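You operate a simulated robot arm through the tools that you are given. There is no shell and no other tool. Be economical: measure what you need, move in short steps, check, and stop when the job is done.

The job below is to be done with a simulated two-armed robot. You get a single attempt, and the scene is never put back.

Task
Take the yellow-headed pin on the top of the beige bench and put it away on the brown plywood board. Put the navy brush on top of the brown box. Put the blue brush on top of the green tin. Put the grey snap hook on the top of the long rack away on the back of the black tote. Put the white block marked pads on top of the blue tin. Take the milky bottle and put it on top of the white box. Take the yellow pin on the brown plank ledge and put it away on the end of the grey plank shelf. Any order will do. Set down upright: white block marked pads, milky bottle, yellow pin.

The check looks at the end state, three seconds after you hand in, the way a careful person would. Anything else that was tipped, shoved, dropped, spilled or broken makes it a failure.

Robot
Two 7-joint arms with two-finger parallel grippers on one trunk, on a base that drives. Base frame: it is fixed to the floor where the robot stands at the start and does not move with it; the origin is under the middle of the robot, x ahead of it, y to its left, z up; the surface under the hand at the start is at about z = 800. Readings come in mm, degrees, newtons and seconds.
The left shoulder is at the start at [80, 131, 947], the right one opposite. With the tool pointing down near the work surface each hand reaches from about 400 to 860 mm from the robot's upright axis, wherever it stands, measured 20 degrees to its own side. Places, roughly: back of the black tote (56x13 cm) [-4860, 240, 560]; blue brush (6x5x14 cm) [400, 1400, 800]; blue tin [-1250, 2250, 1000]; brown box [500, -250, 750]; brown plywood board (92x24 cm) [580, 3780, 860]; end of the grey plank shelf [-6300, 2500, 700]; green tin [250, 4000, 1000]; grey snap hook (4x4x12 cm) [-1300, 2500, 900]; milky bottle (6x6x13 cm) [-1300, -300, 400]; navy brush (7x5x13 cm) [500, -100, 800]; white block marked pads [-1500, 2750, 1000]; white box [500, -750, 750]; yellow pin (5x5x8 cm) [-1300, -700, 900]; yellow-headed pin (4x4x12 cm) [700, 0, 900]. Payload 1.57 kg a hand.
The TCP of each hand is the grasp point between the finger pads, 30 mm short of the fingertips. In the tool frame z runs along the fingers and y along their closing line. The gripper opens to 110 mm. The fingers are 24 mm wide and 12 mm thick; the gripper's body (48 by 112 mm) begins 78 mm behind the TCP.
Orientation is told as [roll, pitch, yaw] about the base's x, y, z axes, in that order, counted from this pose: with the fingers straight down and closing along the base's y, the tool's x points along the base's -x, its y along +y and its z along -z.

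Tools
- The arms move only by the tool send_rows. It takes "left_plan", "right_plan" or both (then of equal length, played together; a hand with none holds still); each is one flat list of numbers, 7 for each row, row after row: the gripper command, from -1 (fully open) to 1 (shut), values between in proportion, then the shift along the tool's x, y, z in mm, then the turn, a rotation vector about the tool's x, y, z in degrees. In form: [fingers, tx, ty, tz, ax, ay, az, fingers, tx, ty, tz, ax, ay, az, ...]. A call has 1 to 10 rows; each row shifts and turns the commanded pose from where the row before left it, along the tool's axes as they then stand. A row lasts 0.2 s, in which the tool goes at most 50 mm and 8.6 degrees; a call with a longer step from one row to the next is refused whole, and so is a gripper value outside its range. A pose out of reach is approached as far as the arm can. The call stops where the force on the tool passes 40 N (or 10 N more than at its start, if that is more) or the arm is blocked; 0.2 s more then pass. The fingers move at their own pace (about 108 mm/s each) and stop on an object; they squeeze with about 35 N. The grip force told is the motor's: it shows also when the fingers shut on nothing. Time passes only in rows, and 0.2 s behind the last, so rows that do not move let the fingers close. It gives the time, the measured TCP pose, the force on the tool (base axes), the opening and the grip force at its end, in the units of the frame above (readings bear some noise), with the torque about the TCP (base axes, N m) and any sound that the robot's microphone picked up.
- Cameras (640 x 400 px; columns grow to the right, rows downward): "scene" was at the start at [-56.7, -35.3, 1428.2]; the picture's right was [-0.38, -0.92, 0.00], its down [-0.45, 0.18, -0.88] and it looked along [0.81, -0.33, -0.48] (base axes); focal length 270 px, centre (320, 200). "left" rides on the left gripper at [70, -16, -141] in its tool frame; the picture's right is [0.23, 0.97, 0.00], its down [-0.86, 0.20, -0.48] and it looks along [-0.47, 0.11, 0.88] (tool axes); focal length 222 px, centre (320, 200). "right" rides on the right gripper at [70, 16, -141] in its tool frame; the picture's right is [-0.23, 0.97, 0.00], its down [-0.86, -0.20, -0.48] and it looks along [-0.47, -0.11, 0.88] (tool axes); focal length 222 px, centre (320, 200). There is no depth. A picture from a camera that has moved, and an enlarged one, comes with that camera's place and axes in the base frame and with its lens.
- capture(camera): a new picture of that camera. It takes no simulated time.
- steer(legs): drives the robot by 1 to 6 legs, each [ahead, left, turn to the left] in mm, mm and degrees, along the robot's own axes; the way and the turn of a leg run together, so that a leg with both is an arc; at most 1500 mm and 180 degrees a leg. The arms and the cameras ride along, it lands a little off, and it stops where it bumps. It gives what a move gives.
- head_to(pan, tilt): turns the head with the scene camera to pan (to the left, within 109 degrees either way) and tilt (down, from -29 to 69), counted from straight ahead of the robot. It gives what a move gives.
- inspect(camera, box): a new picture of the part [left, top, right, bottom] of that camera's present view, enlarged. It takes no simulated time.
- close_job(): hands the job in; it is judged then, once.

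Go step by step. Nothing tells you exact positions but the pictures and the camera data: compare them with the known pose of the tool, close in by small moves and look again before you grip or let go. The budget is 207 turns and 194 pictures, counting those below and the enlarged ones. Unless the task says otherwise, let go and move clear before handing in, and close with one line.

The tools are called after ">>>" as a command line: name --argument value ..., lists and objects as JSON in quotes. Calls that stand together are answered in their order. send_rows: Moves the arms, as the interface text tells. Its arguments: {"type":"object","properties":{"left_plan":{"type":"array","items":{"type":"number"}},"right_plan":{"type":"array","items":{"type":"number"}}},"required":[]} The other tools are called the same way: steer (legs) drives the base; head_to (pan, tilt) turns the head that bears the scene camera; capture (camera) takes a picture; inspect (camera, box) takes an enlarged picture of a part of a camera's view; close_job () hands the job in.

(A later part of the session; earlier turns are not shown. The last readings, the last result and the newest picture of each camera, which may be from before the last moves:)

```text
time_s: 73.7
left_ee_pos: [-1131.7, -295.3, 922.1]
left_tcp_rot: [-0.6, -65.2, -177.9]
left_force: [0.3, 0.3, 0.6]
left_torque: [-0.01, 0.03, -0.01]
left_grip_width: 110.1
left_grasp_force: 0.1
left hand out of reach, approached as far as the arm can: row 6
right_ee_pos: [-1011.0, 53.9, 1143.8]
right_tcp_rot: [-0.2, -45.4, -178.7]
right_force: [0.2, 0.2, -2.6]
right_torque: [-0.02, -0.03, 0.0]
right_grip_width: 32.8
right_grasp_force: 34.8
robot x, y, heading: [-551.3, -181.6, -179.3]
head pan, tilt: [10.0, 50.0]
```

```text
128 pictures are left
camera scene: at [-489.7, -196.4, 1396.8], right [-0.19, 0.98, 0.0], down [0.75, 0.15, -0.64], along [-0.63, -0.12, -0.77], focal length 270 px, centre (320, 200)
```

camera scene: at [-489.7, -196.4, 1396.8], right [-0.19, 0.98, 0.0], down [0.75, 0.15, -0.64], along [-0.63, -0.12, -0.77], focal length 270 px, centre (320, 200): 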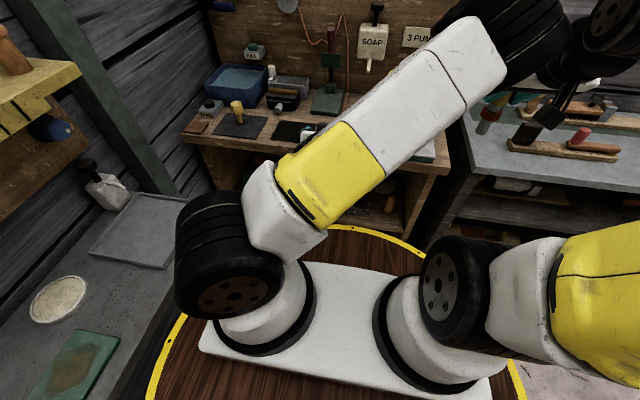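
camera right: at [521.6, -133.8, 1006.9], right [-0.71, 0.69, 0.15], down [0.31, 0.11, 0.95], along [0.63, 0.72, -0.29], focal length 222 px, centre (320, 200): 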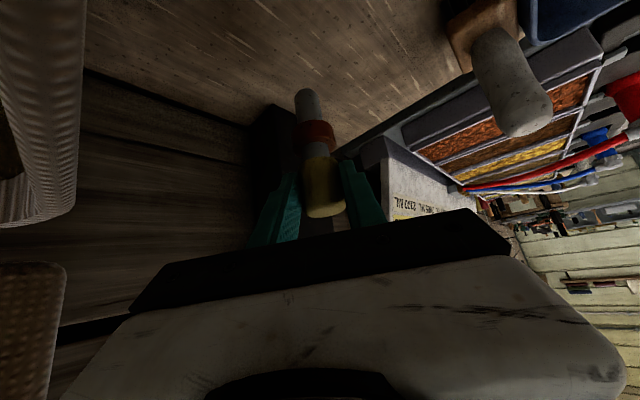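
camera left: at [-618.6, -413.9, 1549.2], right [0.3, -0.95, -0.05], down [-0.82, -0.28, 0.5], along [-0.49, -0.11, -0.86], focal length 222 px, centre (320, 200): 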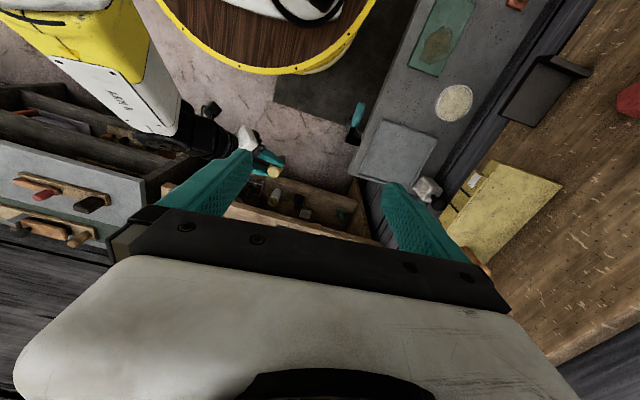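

>>> send_rows --left_plan '[-1, 41, 1, 17.5, 0, 0, 0, -1, 41, 1, 17.5, 0, 0, 0, -1, 41, 1, 17.5, 0, 0, 0, -1, 41, 1, 17.5, 0, 0, 0]'

>>> capture --camera "scene"

```text
time_s: 74.7
left_ee_pos: [-1124.2, -279.0, 770.8]
left_tcp_rot: [-0.3, -65.0, -177.9]
left_force: [-0.6, -0.7, 0.5]
left_torque: [0.0, 0.0, 0.02]
left_grip_width: 109.9
left_grasp_force: 0.0
left hand out of reach, approached as far as the arm can: row 4
right_ee_pos: [-1011.0, 53.5, 1143.1]
right_tcp_rot: [-0.1, -45.4, -178.7]
right_force: [0.0, 0.2, -1.3]
right_torque: [-0.02, -0.02, -0.01]
right_grip_width: 32.5
right_grasp_force: 35.1
robot x, y, heading: [-550.4, -184.1, -178.8]
head pan, tilt: [10.0, 50.0]
```

```text
127 pictures are left
camera scene: at [-489.9, -196.4, 1396.8], right [-0.19, 0.98, 0.0], down [0.75, 0.15, -0.64], along [-0.63, -0.12, -0.77], focal length 270 px, centre (320, 200)
```

scene: 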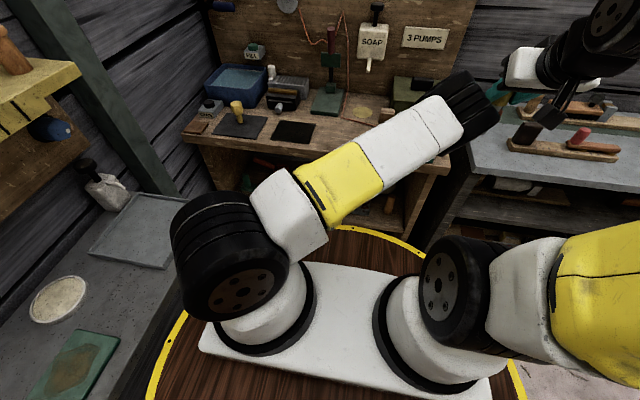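

The elbow swung inward and runs out of reach. I'll go back up, use a 45° pitch and try again with the elbow outward.

>>> send_rows --left_plan '[-1, -41, 1, -17.5, 0, 0, 0, -1, -41, 1, -17.5, 0, 0, 0, -1, -41, 1, -17.5, 0, 0, 0, -1, -41, 1, -17.5, 0, 0, 0, -1, -41, 1, -17.5, 0, 0, 0, -1, -41, 1, -17.5, 0, 0, 0, -1, -41, 1, -17.5, 0, 0, 0, -1, -41, 1, -17.5, 0, 0, 0, -1, -41, 1, -17.5, 0, 0, 0]'

>>> send_rows --left_plan '[-1, 0, 15, 0, 0, 7, 0, -1, 0, 15, 0, 0, 7, 0, -1, 0, 15, 0, 0, 7, 0, -1, 0, 15, 0, 0, 4, 0, -1, 0, 15, 0, 0, 0, 0]'

>>> capture --camera "scene"

```text
time_s: 75.2
left_ee_pos: [-1125.5, -282.4, 829.2]
left_tcp_rot: [0.3, -64.9, -178.4]
left_force: [0.8, 0.1, -0.8]
left_torque: [0.01, -0.02, 0.0]
left_grip_width: 109.5
left_grasp_force: 0.0
right_ee_pos: [-1012.2, 57.6, 1145.6]
right_tcp_rot: [-0.6, -45.7, -178.4]
right_force: [-2.3, 3.9, -1.1]
right_torque: [-0.16, -0.4, 0.47]
right_grip_width: 32.9
right_grasp_force: 35.2
robot x, y, heading: [-551.3, -183.9, -179.1]
head pan, tilt: [10.0, 50.0]
stopped in row 2 (right hand): the force on the tool passed its limit at 69 N (the readings are from after the stop); the commanded pose is now the measured one
```

```text
time_s: 76.4
left_ee_pos: [-1123.5, -358.7, 830.3]
left_tcp_rot: [0.1, -39.9, -178.3]
left_force: [0.5, -0.6, 0.2]
left_torque: [-0.03, -0.02, 0.0]
left_grip_width: 110.2
left_grasp_force: 0.0
right_ee_pos: [-1012.2, 55.6, 1147.8]
right_tcp_rot: [-0.6, -45.7, -178.5]
right_force: [0.2, -0.3, -2.1]
right_torque: [0.01, -0.06, 0.0]
right_grip_width: 32.5
right_grasp_force: 35.4
robot x, y, heading: [-552.3, -186.2, -179.0]
head pan, tilt: [10.0, 50.0]
```

```text
126 pictures are left
camera scene: at [-489.9, -196.3, 1396.8], right [-0.19, 0.98, 0.0], down [0.75, 0.14, -0.64], along [-0.63, -0.12, -0.77], focal length 270 px, centre (320, 200)
```

scene: 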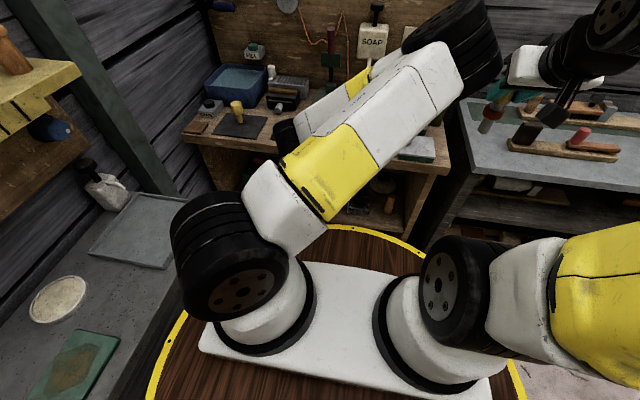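

>>> send_rows --right_plan '[1, 0, -30, -5, 0, 0, 0, 1, 0, -30, -5, 0, 0, 0, 1, 0, -30, -5, 0, 0, 0]'

>>> send_rows --left_plan '[-1, 28.1, -5, 33.5, 0, 0, 0, -1, 28.1, -5, 33.5, 0, 0, 0, -1, 28.1, -5, 33.5, 0, 0, 0, -1, 28.1, -5, 33.5, 0, 0, 0, -1, 28.1, -5, 33.5, 0, 0, 0]'

>>> capture --camera "scene"

```text
time_s: 77.2
left_ee_pos: [-1123.0, -358.5, 829.7]
left_tcp_rot: [0.1, -40.0, -178.1]
left_force: [0.0, 0.1, 0.0]
left_torque: [-0.01, 0.01, 0.02]
left_grip_width: 110.0
left_grasp_force: 0.0
right_ee_pos: [-1001.9, 146.6, 1158.5]
right_tcp_rot: [-0.6, -45.7, -178.5]
right_force: [-0.4, 0.1, -1.9]
right_torque: [0.04, -0.09, -0.03]
right_grip_width: 32.9
right_grasp_force: 35.3
robot x, y, heading: [-554.5, -182.2, -179.0]
head pan, tilt: [10.0, 50.0]
```

```text
time_s: 78.4
left_ee_pos: [-1107.7, -270.3, 685.9]
left_tcp_rot: [0.2, -40.0, -178.2]
left_force: [0.4, -0.4, 0.5]
left_torque: [0.03, 0.02, -0.01]
left_grip_width: 109.7
left_grasp_force: 0.0
left hand out of reach, approached as far as the arm can: row 2, 3, 4, 5
right_ee_pos: [-1002.7, 146.8, 1157.7]
right_tcp_rot: [-0.7, -45.8, -178.5]
right_force: [-0.2, 0.1, -2.3]
right_torque: [0.01, -0.06, -0.01]
right_grip_width: 32.7
right_grasp_force: 35.1
robot x, y, heading: [-555.2, -184.6, -179.0]
head pan, tilt: [10.0, 50.0]
```

```text
125 pictures are left
camera scene: at [-489.9, -196.4, 1396.8], right [-0.19, 0.98, 0.0], down [0.75, 0.15, -0.64], along [-0.63, -0.12, -0.77], focal length 270 px, centre (320, 200)
```

scene: 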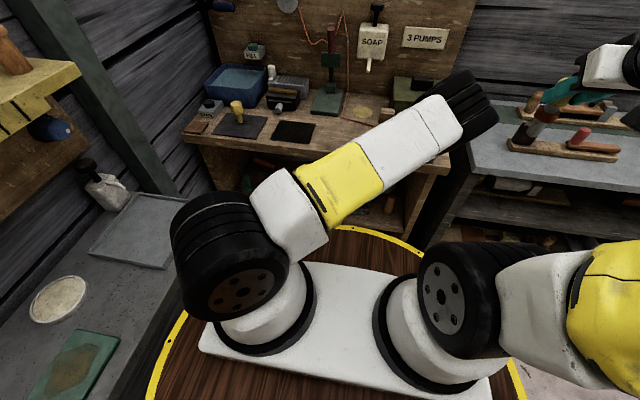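

>>> send_rows --left_plan '[-1, -24, 18, -40, 0, 4, 0, -1, -24, 18, -40, 0, 4, 0, -1, -24, 18, -40, 0, 4, 0, -1, -20, 18, -40, 0, 4, 0, -1, -15, 18, -40, 0, 4, 0, -1, -10, 18, -40, 0, 4, 0, -1, 0, 18, -40, 0, 4, 0, -1, 0, 18, -40, 0, 4, 0, -1, 10, 18, -40, 0, 4, 0, -1, 20, 18, -40, 0, 4, 0]'

>>> send_rows --left_plan '[-1, 20, 20, -40, 0, 0, 0, -1, 20, 20, -40, 0, 0, 0, -1, 20, 20, -40, 0, 0, 0]'

>>> capture --camera "scene"

```text
time_s: 80.6
left_ee_pos: [-1024.5, -447.2, 1108.7]
left_tcp_rot: [0.1, 0.1, -178.1]
left_force: [-0.3, 0.2, -0.1]
left_torque: [-0.01, 0.0, 0.0]
left_grip_width: 110.2
left_grasp_force: 0.1
right_ee_pos: [-1003.6, 146.9, 1157.9]
right_tcp_rot: [-0.6, -45.7, -178.6]
right_force: [-0.2, -0.6, -2.7]
right_torque: [-0.03, -0.05, 0.05]
right_grip_width: 32.5
right_grasp_force: 35.1
robot x, y, heading: [-549.3, -184.9, -179.2]
head pan, tilt: [10.0, 50.0]
```

```text
time_s: 81.4
left_ee_pos: [-964.6, -503.7, 1228.7]
left_tcp_rot: [0.2, 0.1, -178.1]
left_force: [-0.1, 0.6, 0.7]
left_torque: [-0.04, -0.02, -0.02]
left_grip_width: 109.9
left_grasp_force: 0.0
right_ee_pos: [-1003.5, 148.2, 1157.4]
right_tcp_rot: [-0.6, -45.8, -178.6]
right_force: [-0.5, 0.6, -2.4]
right_torque: [-0.03, -0.07, -0.01]
right_grip_width: 32.8
right_grasp_force: 35.0
robot x, y, heading: [-548.3, -181.8, -178.9]
head pan, tilt: [10.0, 50.0]
```

```text
124 pictures are left
camera scene: at [-490.2, -196.1, 1396.8], right [-0.19, 0.98, 0.0], down [0.75, 0.14, -0.64], along [-0.63, -0.12, -0.77], focal length 270 px, centre (320, 200)
```

scene: 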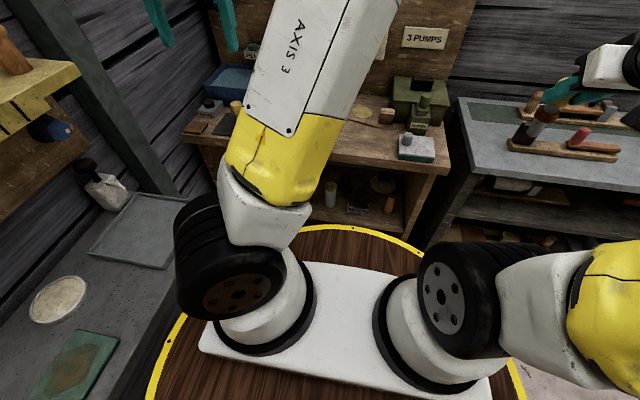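

>>> send_rows --left_plan '[-1, 23, -14, -36, 0, 0, 0, -1, 23, -14, -36, 0, 0, 0, -1, 23, -14, -36, 0, 0, 0, -1, 23, -14, -36, 0, 0, 0, -1, 15, -30, -20, 0, 0, 0, -1, 0, -45, 0, 0, 0, 0, -1, 0, -45, 0, 0, 0, 0, -1, 0, -45, 0, 0, 0, 0, -1, -10, -45, 0, 0, 0, 0]'

>>> head_to --pan 10 --tilt -5

>>> capture --camera "scene"

```text
time_s: 83.4
left_ee_pos: [-873.3, -234.1, 1392.9]
left_tcp_rot: [-0.1, 0.0, -178.1]
left_force: [0.0, -0.2, 0.1]
left_torque: [0.01, 0.0, 0.01]
left_grip_width: 109.7
left_grasp_force: 0.1
right_ee_pos: [-1003.2, 146.2, 1159.1]
right_tcp_rot: [-0.7, -45.6, -178.5]
right_force: [0.3, 0.2, -1.5]
right_torque: [0.01, -0.08, 0.0]
right_grip_width: 33.0
right_grasp_force: 34.8
robot x, y, heading: [-554.4, -184.1, -179.0]
head pan, tilt: [10.0, 50.0]
```

```text
time_s: 84.6
left_ee_pos: [-873.3, -235.5, 1394.2]
left_tcp_rot: [0.1, 0.1, -178.0]
left_force: [-0.3, 0.2, 0.2]
left_torque: [0.01, -0.03, 0.02]
left_grip_width: 109.9
left_grasp_force: 0.0
right_ee_pos: [-1001.2, 146.3, 1157.3]
right_tcp_rot: [-0.6, -45.7, -178.6]
right_force: [-0.9, 0.1, -2.8]
right_torque: [0.01, -0.07, 0.01]
right_grip_width: 32.9
right_grasp_force: 34.9
robot x, y, heading: [-551.6, -188.1, -179.3]
head pan, tilt: [10.0, -5.0]
```

```text
123 pictures are left
camera scene: at [-500.2, -198.3, 1482.3], right [-0.19, 0.98, 0.0], down [-0.08, -0.02, -1.0], along [-0.98, -0.19, 0.09], focal length 270 px, centre (320, 200)
```

scene: 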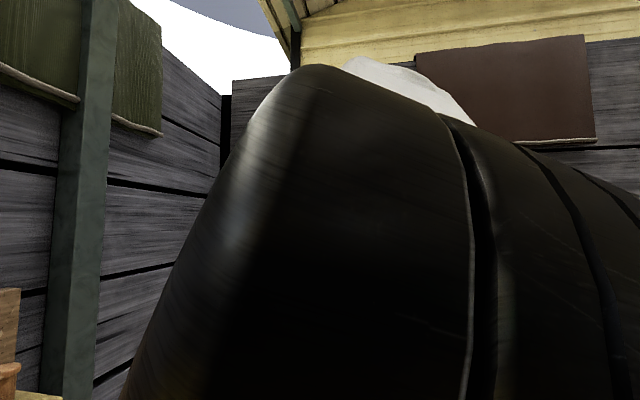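

>>> send_rows --left_plan '[-1, 0, 0, 20, 0, -7.5, 0, -1, 0, 0, 20, 0, -7.5, 0, -1, 0, 0, 20, 0, -7.5, 0, -1, 0, 0, 20, 0, -7.5, 0, -1, 0, 0, 20, 0, -7.5, 0, -1, 0, 0, 20, 0, -7.5, 0]'

>>> send_rows --left_plan '[-1, 0, 0, 20, -5.9, 0, -5.9, -1, 0, 0, 20, -5.9, 0, -5.9, -1, 0, 0, 20, -5.9, 0, -5.9, -1, 0, 0, 20, -5.9, 0, -5.9, -1, 0, 0, 20, -5.9, 0, -5.9, -1, 0, 0, 20, -5.9, 0, -5.9]'

>>> capture --camera "scene"

```text
time_s: 86.0
left_ee_pos: [-911.8, -236.5, 1281.1]
left_tcp_rot: [0.1, -45.1, -178.2]
left_force: [-0.2, -0.4, 0.9]
left_torque: [0.0, -0.01, 0.01]
left_grip_width: 109.9
left_grasp_force: 0.2
right_ee_pos: [-1001.8, 146.8, 1158.1]
right_tcp_rot: [-0.7, -45.7, -178.6]
right_force: [-0.2, -0.3, -2.2]
right_torque: [0.03, -0.05, 0.0]
right_grip_width: 32.5
right_grasp_force: 34.9
robot x, y, heading: [-552.5, -183.5, -179.1]
head pan, tilt: [10.0, -5.0]
```

```text
time_s: 86.8
left_ee_pos: [-926.4, -207.3, 1259.5]
left_tcp_rot: [-10.7, -40.9, -161.2]
left_force: [-0.1, 0.6, 0.8]
left_torque: [0.01, -0.03, -0.06]
left_grip_width: 109.9
left_grasp_force: 0.1
right_ee_pos: [-1005.4, 139.1, 1158.8]
right_tcp_rot: [-0.5, -46.0, -177.5]
right_force: [0.4, 0.2, -2.0]
right_torque: [-0.02, -0.05, 0.01]
right_grip_width: 32.8
right_grasp_force: 34.7
robot x, y, heading: [-551.9, -182.8, -179.1]
head pan, tilt: [10.0, -5.0]
stopped in row 3 (left hand): the arm was blocked; the commanded pose is now the measured one
```

```text
122 pictures are left
camera scene: at [-500.1, -198.4, 1482.4], right [-0.19, 0.98, 0.0], down [-0.09, -0.02, -1.0], along [-0.98, -0.19, 0.09], focal length 270 px, centre (320, 200)
```

scene: 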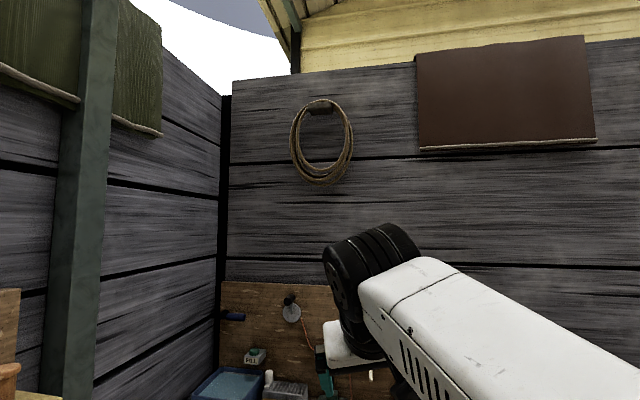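

>>> send_rows --left_plan '[-1, 0, 0, 0, 5.9, 0, 5.9, -1, 0, 0, 0, 5.9, 0, 5.9, -1, 0, 30, 0, 5.9, 0, 5.9, -1, 0, 30, 0, 5.9, 0, 5.9, -1, 0, 30, 0, 5.9, 0, 5.9, -1, 0, 30, 0, 5.9, 0, 5.9, -1, 0, 30, 0, 5.9, 0, 5.9, -1, 0, 30, 0, 5.9, 0, 5.9, -1, 0, 30, 0, 5.9, 0, 5.9, -1, 0, 30, 0, 5.9, 0, 5.9]'

>>> capture --camera "scene"

```text
time_s: 87.8
left_ee_pos: [-928.7, -287.0, 1273.7]
left_tcp_rot: [4.7, -49.5, 163.3]
left_force: [0.7, -0.2, -0.1]
left_torque: [0.02, 0.02, 0.04]
left_grip_width: 110.0
left_grasp_force: 0.0
right_ee_pos: [-1005.4, 139.9, 1159.0]
right_tcp_rot: [-0.6, -46.0, -177.6]
right_force: [0.9, 0.6, -2.2]
right_torque: [-0.02, -0.07, 0.03]
right_grip_width: 32.6
right_grasp_force: 35.1
robot x, y, heading: [-553.4, -184.0, -179.1]
head pan, tilt: [10.0, -5.0]
stopped in row 5 (left hand): the arm was blocked; the commanded pose is now the measured one
```

```text
121 pictures are left
camera scene: at [-499.3, -197.4, 1485.2], right [-0.18, 0.98, 0.0], down [-0.12, -0.02, -0.99], along [-0.98, -0.18, 0.12], focal length 270 px, centre (320, 200)
```

scene: 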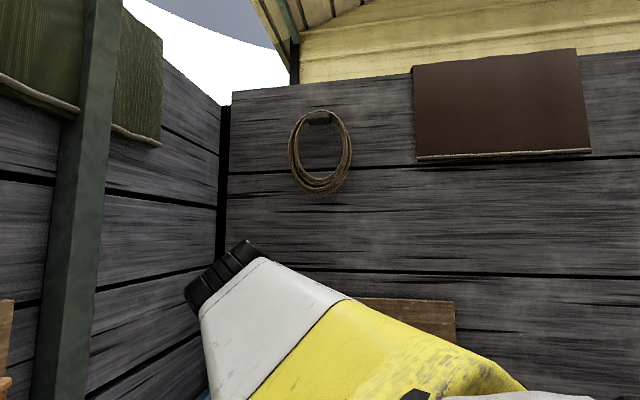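

The elbow is jammed against the head area. I'll back up and stretch the left arm straight forward to let the elbow pass to the outer side.

>>> steer --legs '[[-250, 0, 0]]'

>>> send_rows --left_plan '[-1, -10, 0, 20, 0, 0, 0, -1, -20, 10, 40, -4, 0, -4, -1, -10, 20, 44, -4, 0, -4, -1, -10, 20, 44, 0, 0, 0, -1, -10, 20, 44, 0, 0, 0, -1, -15, 15, 44, 0, 0, 0, -1, -20, 10, 44, 0, 0, 0, -1, -25, 0, 43, 0, 0, 0, -1, -25, 0, 43, 0, 0, 0, -1, -25, 0, 43, 0, 0, 0]'

>>> head_to --pan 10 --tilt 35

>>> capture --camera "scene"

```text
time_s: 89.6
left_ee_pos: [-678.8, -283.4, 1272.9]
left_tcp_rot: [4.8, -49.6, 163.2]
left_force: [-0.1, 0.5, -0.2]
left_torque: [0.0, -0.02, 0.0]
left_grip_width: 110.2
left_grasp_force: 0.0
right_ee_pos: [-756.5, 144.8, 1159.8]
right_tcp_rot: [-0.4, -46.1, -177.6]
right_force: [0.1, -0.1, -1.5]
right_torque: [-0.01, -0.08, 0.01]
right_grip_width: 32.8
right_grasp_force: 34.8
robot x, y, heading: [-301.1, -177.3, -179.2]
head pan, tilt: [10.0, -5.0]
```

```text
time_s: 91.8
left_ee_pos: [-1094.4, -346.7, 1151.5]
left_tcp_rot: [3.2, -50.2, 175.7]
left_force: [-0.1, -1.0, 0.8]
left_torque: [0.05, 0.01, -0.04]
left_grip_width: 110.1
left_grasp_force: 0.1
left hand out of reach, approached as far as the arm can: row 10
right_ee_pos: [-755.4, 142.4, 1159.3]
right_tcp_rot: [-0.5, -46.1, -177.5]
right_force: [-0.4, -0.2, -2.1]
right_torque: [0.02, -0.03, -0.04]
right_grip_width: 32.6
right_grasp_force: 34.9
robot x, y, heading: [-305.5, -180.0, -178.8]
head pan, tilt: [10.0, -5.0]
```

```text
time_s: 92.9
left_ee_pos: [-1095.2, -345.5, 1151.0]
left_tcp_rot: [3.4, -50.2, 175.7]
left_force: [0.4, 0.5, 0.1]
left_torque: [0.01, -0.01, -0.01]
left_grip_width: 110.1
left_grasp_force: 0.0
right_ee_pos: [-757.2, 143.8, 1159.1]
right_tcp_rot: [-0.5, -46.0, -177.5]
right_force: [0.1, 0.1, -3.2]
right_torque: [0.03, -0.06, -0.02]
right_grip_width: 32.4
right_grasp_force: 34.3
robot x, y, heading: [-303.1, -181.9, -178.7]
head pan, tilt: [10.0, 35.0]
```

```text
120 pictures are left
camera scene: at [-251.8, -194.6, 1418.6], right [-0.19, 0.98, 0.0], down [0.56, 0.11, -0.82], along [-0.8, -0.15, -0.57], focal length 270 px, centre (320, 200)
```

scene: 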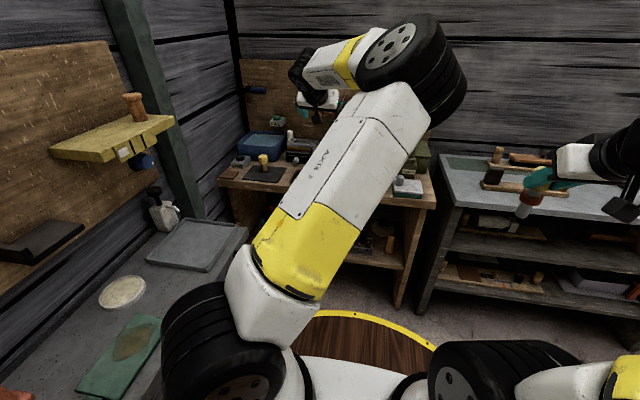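

>>> send_rows --left_plan '[-1, 20, 24, -31, 0, 3, 0, -1, 20, 24, -31, 0, 3, 0, -1, 22, 24, -30, 0, 3, 0, -1, 24, 26, -28, 0, 3, 0, -1, 26, 28, -26, 0, 3, 0, -1, 28, 28, -24, 0, 3, 0, -1, 30, 28, -22, 0, 3, 0, -1, 30, 28, -20, 0, 3, 0, -1, 30, 28, -15, 0, 3, 0, -1, 30, 28, -10, 0, 3, 0]'

>>> capture --camera "scene"

```text
time_s: 95.1
left_ee_pos: [-746.6, -622.4, 1196.3]
left_tcp_rot: [2.2, -20.1, 177.3]
left_force: [0.3, -0.1, 0.3]
left_torque: [-0.02, -0.01, 0.03]
left_grip_width: 110.1
left_grasp_force: 0.1
right_ee_pos: [-756.3, 144.3, 1159.7]
right_tcp_rot: [-0.5, -46.0, -177.7]
right_force: [-1.2, -0.3, -2.9]
right_torque: [-0.02, -0.07, 0.05]
right_grip_width: 32.5
right_grasp_force: 35.1
robot x, y, heading: [-303.9, -175.8, -178.9]
head pan, tilt: [10.0, 35.0]
```

```text
119 pictures are left
camera scene: at [-252.0, -194.3, 1418.5], right [-0.19, 0.98, 0.0], down [0.56, 0.11, -0.82], along [-0.8, -0.15, -0.57], focal length 270 px, centre (320, 200)
```

scene: 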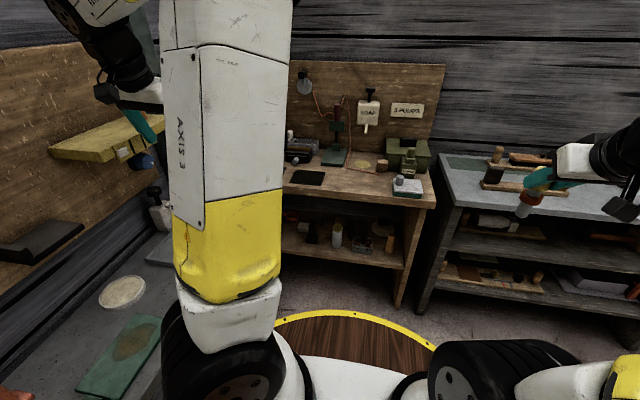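

Upper arm is now vertical with the hand at the left. I'll move the base so the bottle lies about 350 mm to the left, a more natural reach, and try the descent there.

>>> steer --legs '[[0, -228, -1], [260, 0, 0]]'

>>> send_rows --left_plan '[-1, -6, -15, 28, 0, -6, 0, -1, -2, -15, 35, 0, -6, 0, -1, 3, -15, 38, 0, -6, 0, -1, 10, -10, 38, 0, -6, 0, -1, 32, -5, 30, 0, 0, 0, -1, 32, -5, 30, 0, 0, 0, -1, 32, -5, 30, 0, 0, 0, -1, 32, 0, 30, 0, 0, 0]'

>>> capture --camera "scene"

```text
time_s: 98.3
left_ee_pos: [-1015.4, -386.0, 1196.4]
left_tcp_rot: [2.2, -20.2, 176.4]
left_force: [0.2, -0.5, -0.7]
left_torque: [0.01, 0.03, 0.01]
left_grip_width: 110.1
left_grasp_force: 0.1
right_ee_pos: [-1010.3, 379.0, 1159.7]
right_tcp_rot: [-0.5, -46.2, -178.6]
right_force: [0.1, -0.7, -1.8]
right_torque: [-0.01, -0.05, 0.0]
right_grip_width: 32.4
right_grasp_force: 35.1
robot x, y, heading: [-566.1, 45.8, 179.6]
head pan, tilt: [10.0, 35.0]
```

```text
time_s: 100.1
left_ee_pos: [-1070.4, -324.1, 894.5]
left_tcp_rot: [3.0, -44.1, 175.1]
left_force: [0.0, -0.3, 0.0]
left_torque: [0.01, 0.0, 0.03]
left_grip_width: 110.0
left_grasp_force: 0.1
right_ee_pos: [-1011.3, 380.4, 1159.6]
right_tcp_rot: [-0.5, -46.1, -178.7]
right_force: [0.3, -0.1, -3.5]
right_torque: [-0.02, -0.07, 0.0]
right_grip_width: 32.3
right_grasp_force: 34.8
robot x, y, heading: [-567.2, 50.5, 179.8]
head pan, tilt: [10.0, 35.0]
```

```text
118 pictures are left
camera scene: at [-513.0, 32.1, 1418.5], right [-0.17, 0.99, 0.0], down [0.57, 0.1, -0.82], along [-0.81, -0.14, -0.57], focal length 270 px, centre (320, 200)
```

scene: 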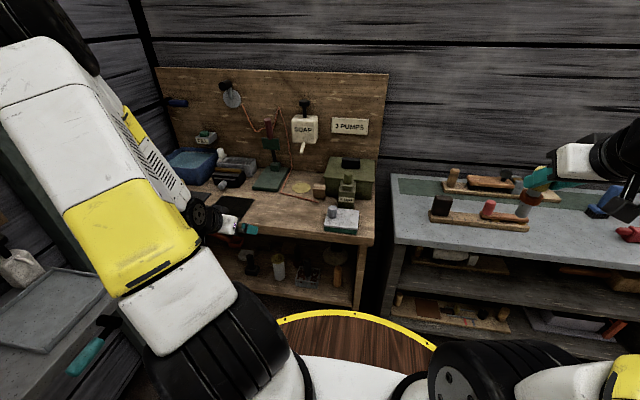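

>>> send_rows --left_plan '[-1, 29.4, -2.4, 29.4, 0, 0, -3.3, -1, 29.4, -2.4, 29.4, 0, 0, 0, -1, 29.4, -2.4, 29.4, 0, 0, 0, -1, 29.4, -2.4, 29.4, 0, 0, 0, -1, 29.4, -2.4, 29.4, 0, 0, 0, -1, 29.4, -2.4, 29.4, 0, 0, 0, -1, 29.4, -2.4, 29.4, 0, 0, 0, -1, 29.4, -2.4, 29.4, 0, 0, 0, -1, 29.4, -2.4, 29.4, 0, 0, 0, -1, 27, -2.4, 27, 0, 0, 0]'

>>> capture --camera "scene"

>>> capture --camera "left"

```text
time_s: 102.3
left_ee_pos: [-1063.1, -301.5, 480.8]
left_tcp_rot: [-0.2, -44.1, 179.7]
left_force: [-0.6, 0.3, -0.3]
left_torque: [0.03, 0.01, 0.0]
left_grip_width: 109.9
left_grasp_force: 0.1
right_ee_pos: [-1012.0, 379.5, 1160.6]
right_tcp_rot: [-0.5, -46.0, -178.6]
right_force: [-0.6, -0.8, -1.4]
right_torque: [0.03, -0.06, 0.01]
right_grip_width: 32.8
right_grasp_force: 34.9
robot x, y, heading: [-565.2, 50.3, 180.1]
head pan, tilt: [10.0, 35.0]
```

```text
117 pictures are left
camera scene: at [-513.2, 31.9, 1418.5], right [-0.17, 0.99, 0.0], down [0.57, 0.1, -0.82], along [-0.81, -0.14, -0.57], focal length 270 px, centre (320, 200)
```

scene: 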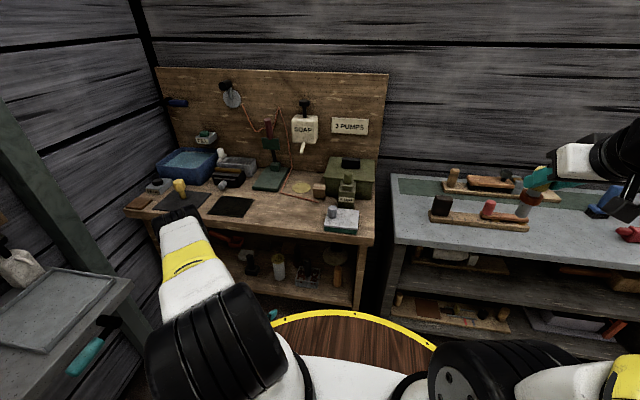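

```text
116 pictures are left
camera left: at [-914.9, -287.0, 532.3], right [0.15, -0.97, -0.16], down [-0.28, -0.2, 0.94], along [-0.95, -0.1, -0.3], focal length 222 px, centre (320, 200)
```

left: 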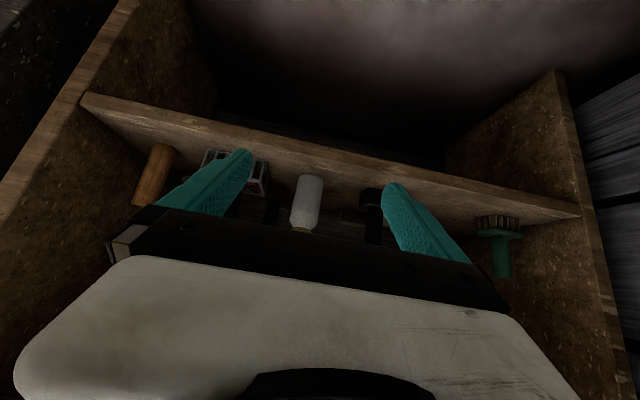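

>>> send_rows --left_plan '[-0.64, -19, 0, 23.4, 0, 0, 0, -0.64, -19, 0, 23.4, 0, 0, 0, -0.64, -19, 0, 23.4, 0, 0, 0, -0.64, -19, 0, 23.4, 0, 0, 0, -0.64, 0, 0, 0, 0, 0, 0]'

>>> capture --camera "left"

>>> capture --camera "scene"

```text
time_s: 103.5
left_ee_pos: [-1185.8, -300.9, 466.1]
left_tcp_rot: [-0.2, -44.2, 179.7]
left_force: [0.7, 0.7, -1.2]
left_torque: [0.04, 0.04, -0.04]
left_grip_width: 90.2
left_grasp_force: 0.1
right_ee_pos: [-1011.2, 379.6, 1159.7]
right_tcp_rot: [-0.4, -46.0, -178.5]
right_force: [-0.8, -0.1, -2.7]
right_torque: [-0.01, -0.07, 0.01]
right_grip_width: 32.7
right_grasp_force: 35.2
robot x, y, heading: [-566.7, 48.1, 179.7]
head pan, tilt: [10.0, 35.0]
```

```text
115 pictures are left
camera left: at [-1036.6, -285.8, 519.0], right [0.15, -0.97, -0.16], down [-0.28, -0.2, 0.94], along [-0.95, -0.1, -0.3], focal length 222 px, centre (320, 200)
```

left: 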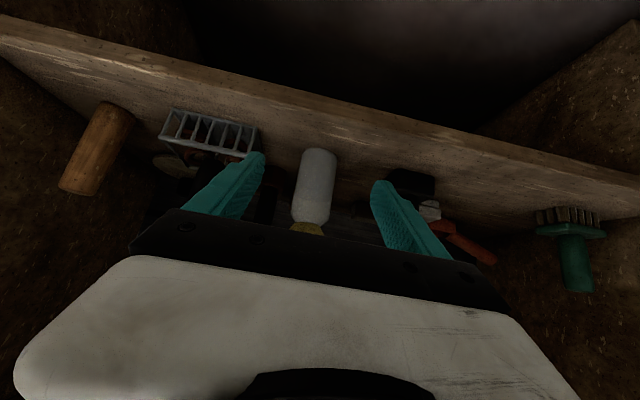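

```text
114 pictures are left
camera scene: at [-513.3, 31.8, 1418.5], right [-0.17, 0.99, 0.0], down [0.57, 0.1, -0.82], along [-0.81, -0.14, -0.57], focal length 270 px, centre (320, 200)
```

scene: 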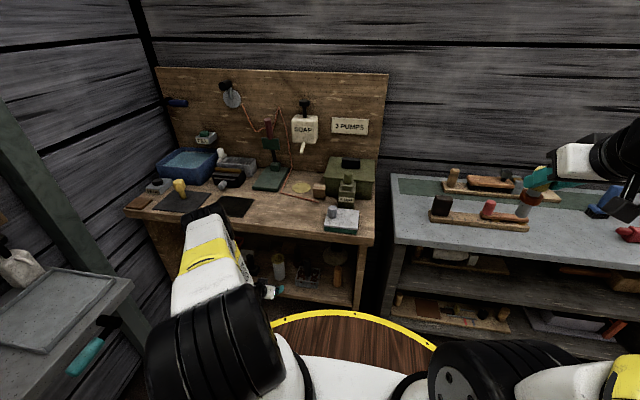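

>>> send_rows --left_plan '[-0.64, -14.5, 0, 20.5, 0, 0, 0, -0.64, -14.5, 0, 20.5, 0, 0, 0, -0.64, -14.5, 0, 20.5, 0, 0, 0, 1, 0, 0, 0, 0, 0, 0, 1, 0, 0, 0, 0, 0, 0, 1, 0, 0, 0, 0, 0, 0]'

>>> capture --camera "left"

```text
time_s: 104.9
left_ee_pos: [-1258.5, -299.2, 454.1]
left_tcp_rot: [-0.2, -44.3, 179.6]
left_force: [-0.5, -0.5, 0.8]
left_torque: [0.04, 0.0, 0.0]
left_grip_width: 0.2
left_grasp_force: 21.4
right_ee_pos: [-1011.6, 379.6, 1160.1]
right_tcp_rot: [-0.4, -46.0, -178.6]
right_force: [-0.2, -0.2, -1.2]
right_torque: [0.0, -0.07, 0.05]
right_grip_width: 32.5
right_grasp_force: 35.3
robot x, y, heading: [-566.2, 45.8, 179.8]
head pan, tilt: [10.0, 35.0]
```

```text
113 pictures are left
camera left: at [-1110.3, -284.8, 506.1], right [0.15, -0.97, -0.16], down [-0.28, -0.2, 0.94], along [-0.95, -0.1, -0.3], focal length 222 px, centre (320, 200)
```

left: 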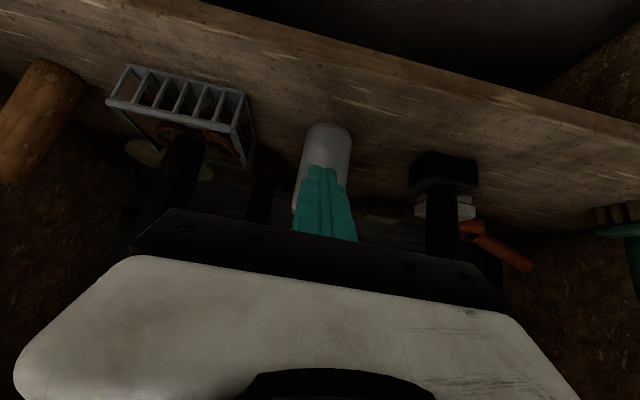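

The bottle stands farther back than judged (front base near x=-1291, shelf z≈374). I'll back off, open, and go deeper.

>>> send_rows --left_plan '[1, 21.5, 0, -21, 0, 0, 0, -0.64, 21.5, 0, -21, 0, 0, 0, -0.64, 0, 0, 0, 0, 0, 0, -0.64, -17.2, 0, 24.3, 0, 0, 0, -0.64, -17.2, 0, 24.3, 0, 0, 0, -0.64, -17.2, 0, 24.3, 0, 0, 0, -0.64, 0, 0, 0, 0, 0, 0]'

>>> capture --camera "left"

```text
time_s: 106.5
left_ee_pos: [-1286.3, -299.4, 439.0]
left_tcp_rot: [-0.2, -44.3, 179.6]
left_force: [0.2, 0.3, 0.7]
left_torque: [0.0, 0.01, -0.01]
left_grip_width: 90.1
left_grasp_force: 0.1
right_ee_pos: [-1010.6, 379.7, 1158.6]
right_tcp_rot: [-0.5, -46.0, -178.6]
right_force: [-0.2, 0.1, -2.2]
right_torque: [0.03, -0.06, 0.0]
right_grip_width: 32.5
right_grasp_force: 35.1
robot x, y, heading: [-566.8, 49.1, 179.7]
head pan, tilt: [10.0, 35.0]
```

```text
112 pictures are left
camera left: at [-1138.6, -284.7, 490.6], right [0.15, -0.97, -0.16], down [-0.28, -0.2, 0.94], along [-0.95, -0.1, -0.3], focal length 222 px, centre (320, 200)
```

left: 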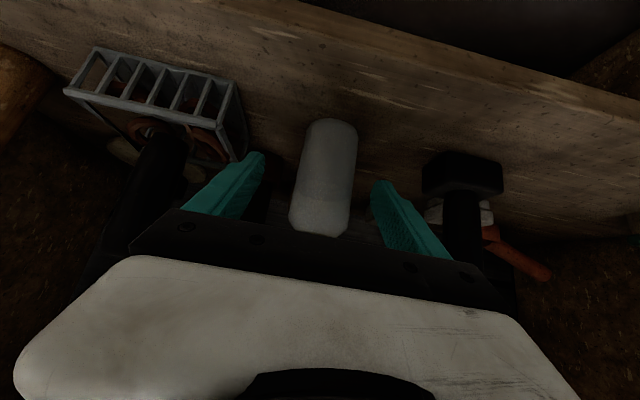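

>>> send_rows --left_plan '[-0.64, -10.9, 0, 14, 0, 0, 0, -0.64, -9, 0, 12, 0, 0, 0, -0.64, 0, 0, 0, 0, 0, 0, 1, 0, 0, 0, 0, 0, 0, 1, 0, 0, 0, 0, 0, 0, 1, 0, 0, 0, 0, 0, 0]'

>>> capture --camera "left"

```text
time_s: 107.9
left_ee_pos: [-1319.3, -298.8, 432.8]
left_tcp_rot: [-0.3, -44.3, 179.7]
left_force: [-0.3, -2.6, 1.8]
left_torque: [-0.02, 0.02, 0.02]
left_grip_width: 55.6
left_grasp_force: 34.9
right_ee_pos: [-1011.1, 379.5, 1159.4]
right_tcp_rot: [-0.5, -46.0, -178.6]
right_force: [-0.8, 0.0, -2.1]
right_torque: [0.01, -0.08, -0.01]
right_grip_width: 32.6
right_grasp_force: 35.5
robot x, y, heading: [-565.0, 50.7, 180.1]
head pan, tilt: [10.0, 35.0]
```

```text
111 pictures are left
camera left: at [-1170.6, -284.1, 485.5], right [0.15, -0.97, -0.16], down [-0.28, -0.2, 0.94], along [-0.95, -0.1, -0.3], focal length 222 px, centre (320, 200)
```

left: 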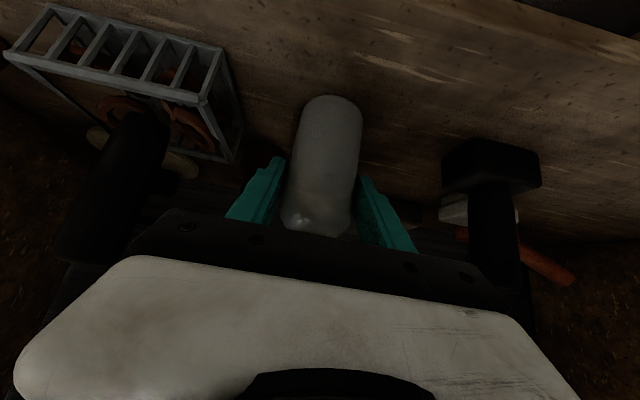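

>>> send_rows --left_plan '[1, -10.5, 0, -10.8, 0, 0, 0, 1, -10.5, 0, -10.8, 0, 0, 0, 1, 27.6, 0, -26.6, 0, 0, 0, 1, 27.6, 0, -26.6, 0, 0, 0, 1, 27.6, 0, -26.6, 0, 0, 0, 1, 27.6, 0, -26.6, 0, 0, 0, 1, 27.6, 0, -26.6, 0, 0, 0, 1, 27.6, 0, -26.6, 0, 0, 0]'

>>> send_rows --left_plan '[1, -29.4, 0, -29.4, 0, 0, 0, 1, -29.4, 0, -29.4, 0, 0, 0, 1, -29.4, 0, -29.4, 0, 0, 0, 1, -29.4, 0, -29.4, 0, 0, 0, 1, -29.4, 0, -29.4, 0, 0, 0, 1, -29.4, 0, -29.4, 0, 0, 0, 1, -29.4, 0, -29.4, 0, 0, 0, 1, -29.4, 0, -29.4, 0, 0, 0, 1, -29.4, 0, -29.4, 0, 0, 0, 1, -29.4, 0, -29.4, 0, 0, 0]'

>>> send_rows --left_plan '[1, -20, 0, -30, 0, 0, 0, 1, -20, 0, -30, 0, 0, 0, 1, -20, 0, -30, 0, 0, 0, 1, -20, 0, -30, 0, 0, 0]'

>>> capture --camera "scene"

```text
time_s: 109.7
left_ee_pos: [-1089.0, -301.0, 462.2]
left_tcp_rot: [-0.2, -44.4, 179.6]
left_force: [0.2, 0.4, -3.1]
left_torque: [-0.03, -0.04, 0.01]
left_grip_width: 55.4
left_grasp_force: 35.1
right_ee_pos: [-1011.8, 379.8, 1159.1]
right_tcp_rot: [-0.5, -46.0, -178.6]
right_force: [-1.2, -0.6, -1.9]
right_torque: [0.01, -0.03, 0.02]
right_grip_width: 32.6
right_grasp_force: 34.7
robot x, y, heading: [-565.0, 52.1, 180.0]
head pan, tilt: [10.0, 35.0]
```

```text
time_s: 111.9
left_ee_pos: [-1094.6, -303.1, 879.0]
left_tcp_rot: [-0.3, -44.1, 179.7]
left_force: [-0.7, 0.3, -3.8]
left_torque: [0.01, -0.08, -0.01]
left_grip_width: 55.6
left_grasp_force: 34.9
right_ee_pos: [-1012.8, 378.9, 1159.3]
right_tcp_rot: [-0.5, -46.1, -178.7]
right_force: [-0.2, -0.7, -2.2]
right_torque: [0.05, -0.04, -0.04]
right_grip_width: 32.6
right_grasp_force: 35.1
robot x, y, heading: [-566.6, 47.5, 179.9]
head pan, tilt: [10.0, 35.0]
```

```text
time_s: 112.9
left_ee_pos: [-1067.9, -304.9, 1017.5]
left_tcp_rot: [-0.3, -44.2, 179.6]
left_force: [0.0, -0.1, -3.2]
left_torque: [0.0, -0.05, -0.03]
left_grip_width: 55.4
left_grasp_force: 35.4
right_ee_pos: [-1012.2, 380.0, 1159.2]
right_tcp_rot: [-0.5, -45.9, -178.6]
right_force: [-0.1, 0.1, -2.2]
right_torque: [0.0, -0.09, 0.0]
right_grip_width: 32.5
right_grasp_force: 35.3
robot x, y, heading: [-566.5, 45.2, 179.8]
head pan, tilt: [10.0, 35.0]
```

```text
110 pictures are left
camera scene: at [-513.7, 31.5, 1418.5], right [-0.17, 0.99, 0.0], down [0.57, 0.1, -0.82], along [-0.81, -0.14, -0.57], focal length 270 px, centre (320, 200)
```

scene: 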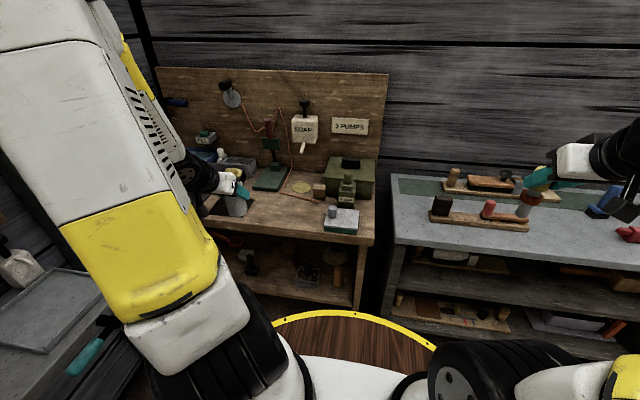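

Bottle held. Now I back away, turn toward the start bench's right end and look for the white REED box.

>>> steer --legs '[[-250, 0, 0], [0, 0, 125]]'

>>> head_to --pan 0 --tilt 25

>>> capture --camera "scene"

```text
time_s: 119.9
left_ee_pos: [265.3, -152.9, 1019.5]
left_tcp_rot: [-0.2, -44.2, -54.3]
left_force: [0.3, -0.5, -3.3]
left_torque: [0.07, 0.03, 0.05]
left_grip_width: 55.3
left_grasp_force: 34.6
right_ee_pos: [-320.3, -508.7, 1159.1]
right_tcp_rot: [-0.5, -46.0, -52.6]
right_force: [0.0, 0.1, -2.7]
right_torque: [0.03, 0.03, 0.01]
right_grip_width: 32.6
right_grasp_force: 35.0
robot x, y, heading: [-315.3, 45.6, -54.4]
head pan, tilt: [10.0, 35.0]
```

```text
time_s: 120.7
left_ee_pos: [266.0, -153.0, 1018.9]
left_tcp_rot: [-0.3, -44.1, -54.3]
left_force: [0.0, 1.0, -3.6]
left_torque: [0.03, 0.04, 0.0]
left_grip_width: 55.1
left_grasp_force: 35.1
right_ee_pos: [-319.7, -508.6, 1158.4]
right_tcp_rot: [-0.5, -46.1, -52.6]
right_force: [-0.1, -0.3, -1.9]
right_torque: [0.05, 0.05, -0.01]
right_grip_width: 32.5
right_grasp_force: 35.2
robot x, y, heading: [-313.4, 47.1, -54.2]
head pan, tilt: [0.0, 25.0]
```

```text
109 pictures are left
camera scene: at [-343.1, 85.1, 1434.2], right [-0.81, -0.59, 0.0], down [-0.25, 0.34, -0.91], along [0.53, -0.73, -0.42], focal length 270 px, centre (320, 200)
```

scene: 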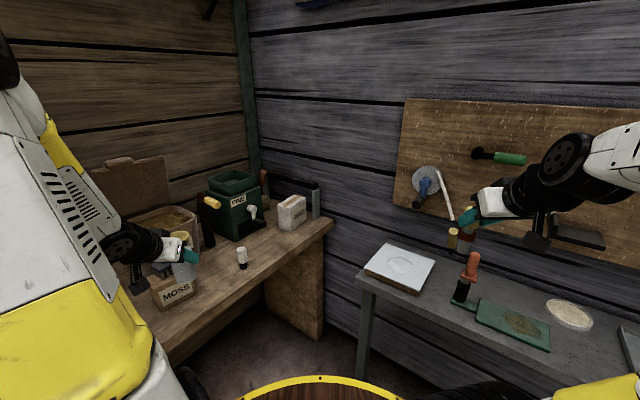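

>>> inspect --camera "scene" --box '[190, 150, 350, 270]'

```text
3.33 times, centred on (270, 210) of scene
camera zoom: at [-343.1, 85.1, 1434.2], right [-0.81, -0.59, 0.0], down [-0.25, 0.34, -0.91], along [0.53, -0.73, -0.42], focal length 899 px, centre (487, 167)
```

zoom: 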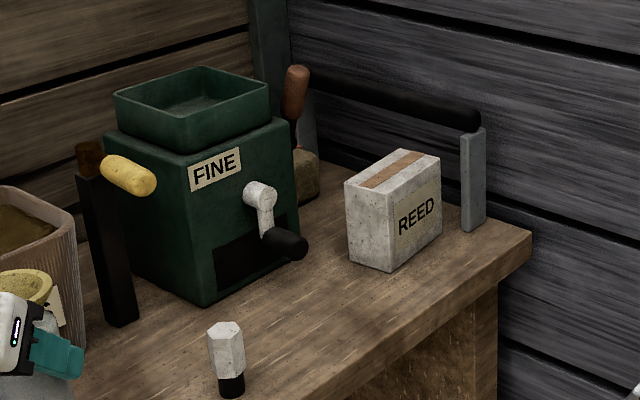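

>>> steer --legs '[[0, 0, -26], [370, 210, 0]]'

>>> head_to --pan 30 --tilt 35

>>> capture --camera "scene"

>>> capture --camera "left"

```text
time_s: 124.6
left_ee_pos: [389.8, -718.0, 1018.6]
left_tcp_rot: [-0.1, -44.2, -80.4]
left_force: [-0.2, 0.7, -2.3]
left_torque: [0.04, 0.01, 0.01]
left_grip_width: 55.5
left_grasp_force: 35.2
right_ee_pos: [-293.1, -778.2, 1159.6]
right_tcp_rot: [-0.5, -46.1, -78.7]
right_force: [0.0, 0.8, -2.9]
right_torque: [0.01, -0.01, -0.04]
right_grip_width: 32.6
right_grasp_force: 34.9
robot x, y, heading: [-43.7, -285.8, -80.1]
head pan, tilt: [0.0, 25.0]
```

```text
time_s: 125.5
left_ee_pos: [390.8, -716.9, 1019.9]
left_tcp_rot: [-0.3, -44.2, -80.4]
left_force: [-0.4, -0.1, -3.1]
left_torque: [0.06, 0.02, 0.0]
left_grip_width: 55.3
left_grasp_force: 35.1
right_ee_pos: [-293.5, -778.4, 1159.0]
right_tcp_rot: [-0.5, -46.0, -78.9]
right_force: [0.0, -0.1, -2.6]
right_torque: [0.05, 0.01, -0.03]
right_grip_width: 32.7
right_grasp_force: 34.5
robot x, y, heading: [-46.1, -280.4, -80.2]
head pan, tilt: [30.0, 35.0]
```

```text
107 pictures are left
camera scene: at [-11.3, -212.9, 1418.5], right [-0.77, -0.64, 0.0], down [-0.37, 0.44, -0.82], along [0.52, -0.63, -0.57], focal length 270 px, centre (320, 200)
```

scene: 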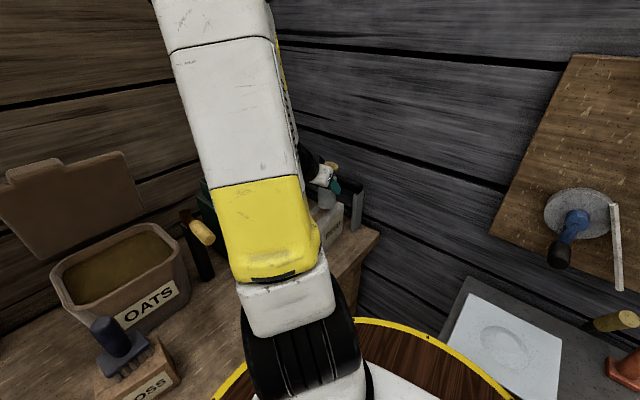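

```text
106 pictures are left
camera left: at [349.8, -572.7, 1070.9], right [0.93, 0.32, -0.16], down [0.25, -0.24, 0.94], along [0.26, -0.92, -0.3], focal length 222 px, centre (320, 200)
```

left: 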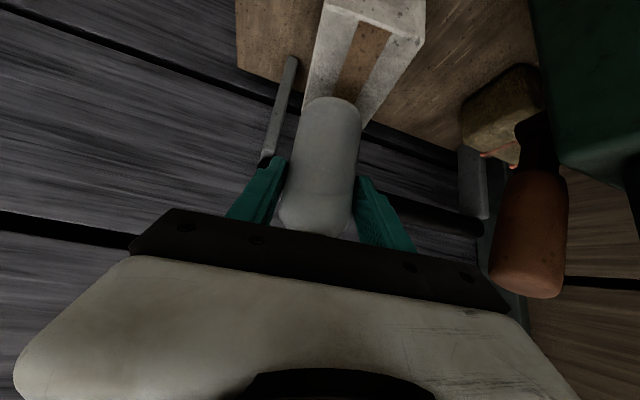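

>>> send_rows --left_plan '[1, -18.7, 8.2, 18.1, 0, 0, 0, 1, 15.6, 0, 16.2, 0, 0, 0, 1, 14, 0, 14.5, 0, 0, 0, 1, 0, 0, 0, 0, 0, 0]'

>>> capture --camera "left"

>>> inspect --camera "scene" --box '[280, 140, 400, 260]'

```text
time_s: 126.5
left_ee_pos: [402.4, -741.8, 978.4]
left_tcp_rot: [0.0, -44.5, -80.5]
left_force: [2.3, -5.8, 28.1]
left_torque: [-0.47, -0.08, 0.02]
left_grip_width: 55.2
left_grasp_force: 34.9
right_ee_pos: [-293.0, -778.1, 1160.4]
right_tcp_rot: [-0.6, -46.1, -78.8]
right_force: [1.2, 0.1, -1.0]
right_torque: [0.04, 0.04, -0.02]
right_grip_width: 32.4
right_grasp_force: 35.1
robot x, y, heading: [-45.3, -284.7, -80.3]
head pan, tilt: [30.0, 35.0]
```

```text
105 pictures are left
camera left: at [362.0, -598.5, 1029.7], right [0.93, 0.32, -0.16], down [0.24, -0.24, 0.94], along [0.26, -0.92, -0.3], focal length 222 px, centre (320, 200)
```

left: 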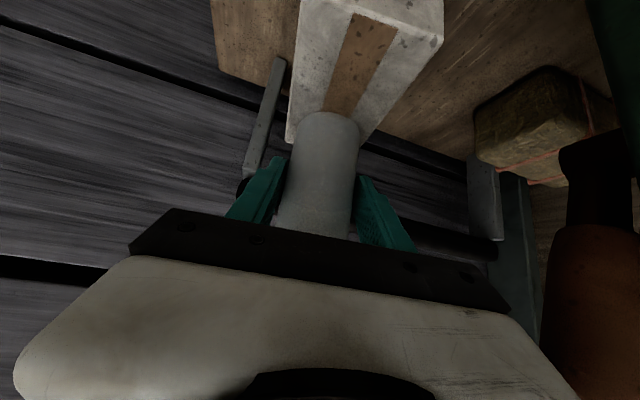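

```text
3.33 times, centred on (340, 200) of scene
camera zoom: at [-11.8, -212.4, 1418.5], right [-0.77, -0.64, 0.0], down [-0.37, 0.44, -0.82], along [0.52, -0.63, -0.57], focal length 899 px, centre (253, 200)
```

zoom: 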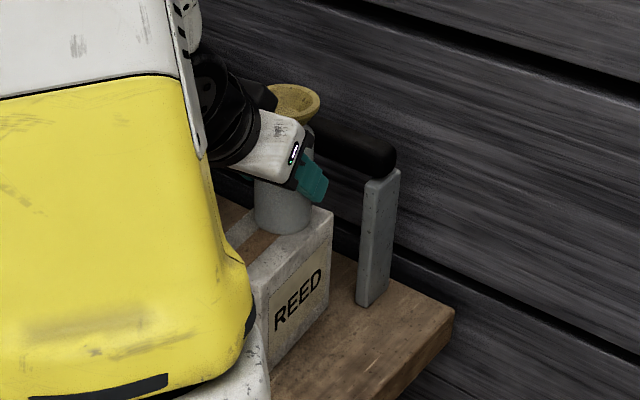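

The bottle touched down but sits too near the far end. I'll lift slightly, shift back about 27 mm, and check again.

>>> send_rows --left_plan '[1, -5.6, 0, -5.8, 0, 0, 0, 1, 9.5, 4, -9.2, 0, 0, 0, 1, 9.5, 4, -9.2, 0, 0, 0, 1, 0, 0, 0, 0, 0, 0]'

>>> capture --camera "left"

>>> inspect --camera "scene" --box '[280, 140, 400, 260]'

```text
time_s: 127.5
left_ee_pos: [406.1, -713.7, 984.4]
left_tcp_rot: [-0.3, -44.1, -80.3]
left_force: [0.3, 0.1, -3.2]
left_torque: [0.06, -0.02, -0.01]
left_grip_width: 55.2
left_grasp_force: 34.9
right_ee_pos: [-292.7, -779.6, 1159.4]
right_tcp_rot: [-0.6, -46.0, -78.8]
right_force: [0.3, -0.3, -2.7]
right_torque: [0.08, 0.01, -0.01]
right_grip_width: 32.7
right_grasp_force: 35.5
robot x, y, heading: [-40.2, -282.5, -80.3]
head pan, tilt: [30.0, 35.0]
```

```text
103 pictures are left
camera left: at [365.5, -569.7, 1036.4], right [0.93, 0.32, -0.16], down [0.25, -0.24, 0.94], along [0.26, -0.92, -0.31], focal length 222 px, centre (320, 200)
```

left: 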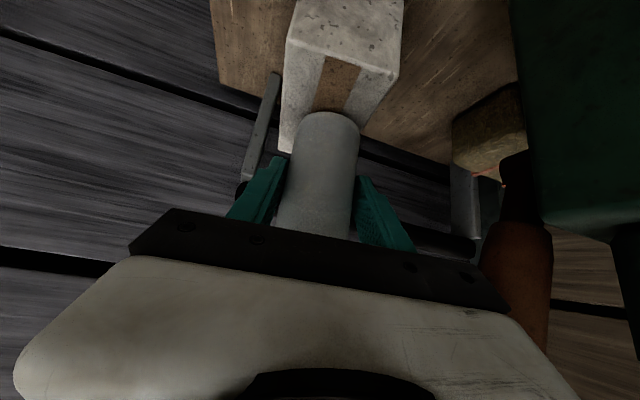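

```text
3.33 times, centred on (340, 200) of scene
camera zoom: at [-11.2, -212.8, 1418.5], right [-0.77, -0.64, 0.0], down [-0.37, 0.44, -0.82], along [0.52, -0.63, -0.57], focal length 899 px, centre (253, 200)
```

zoom: 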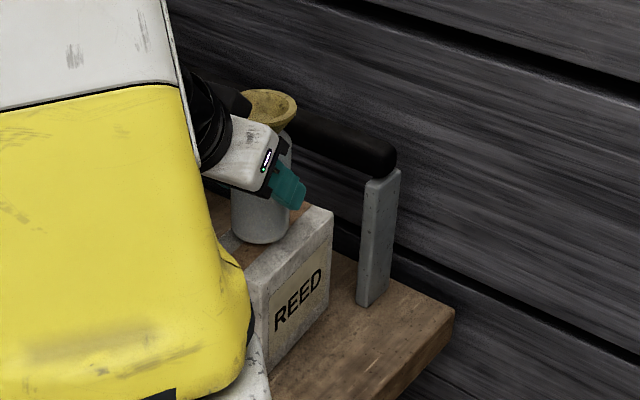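

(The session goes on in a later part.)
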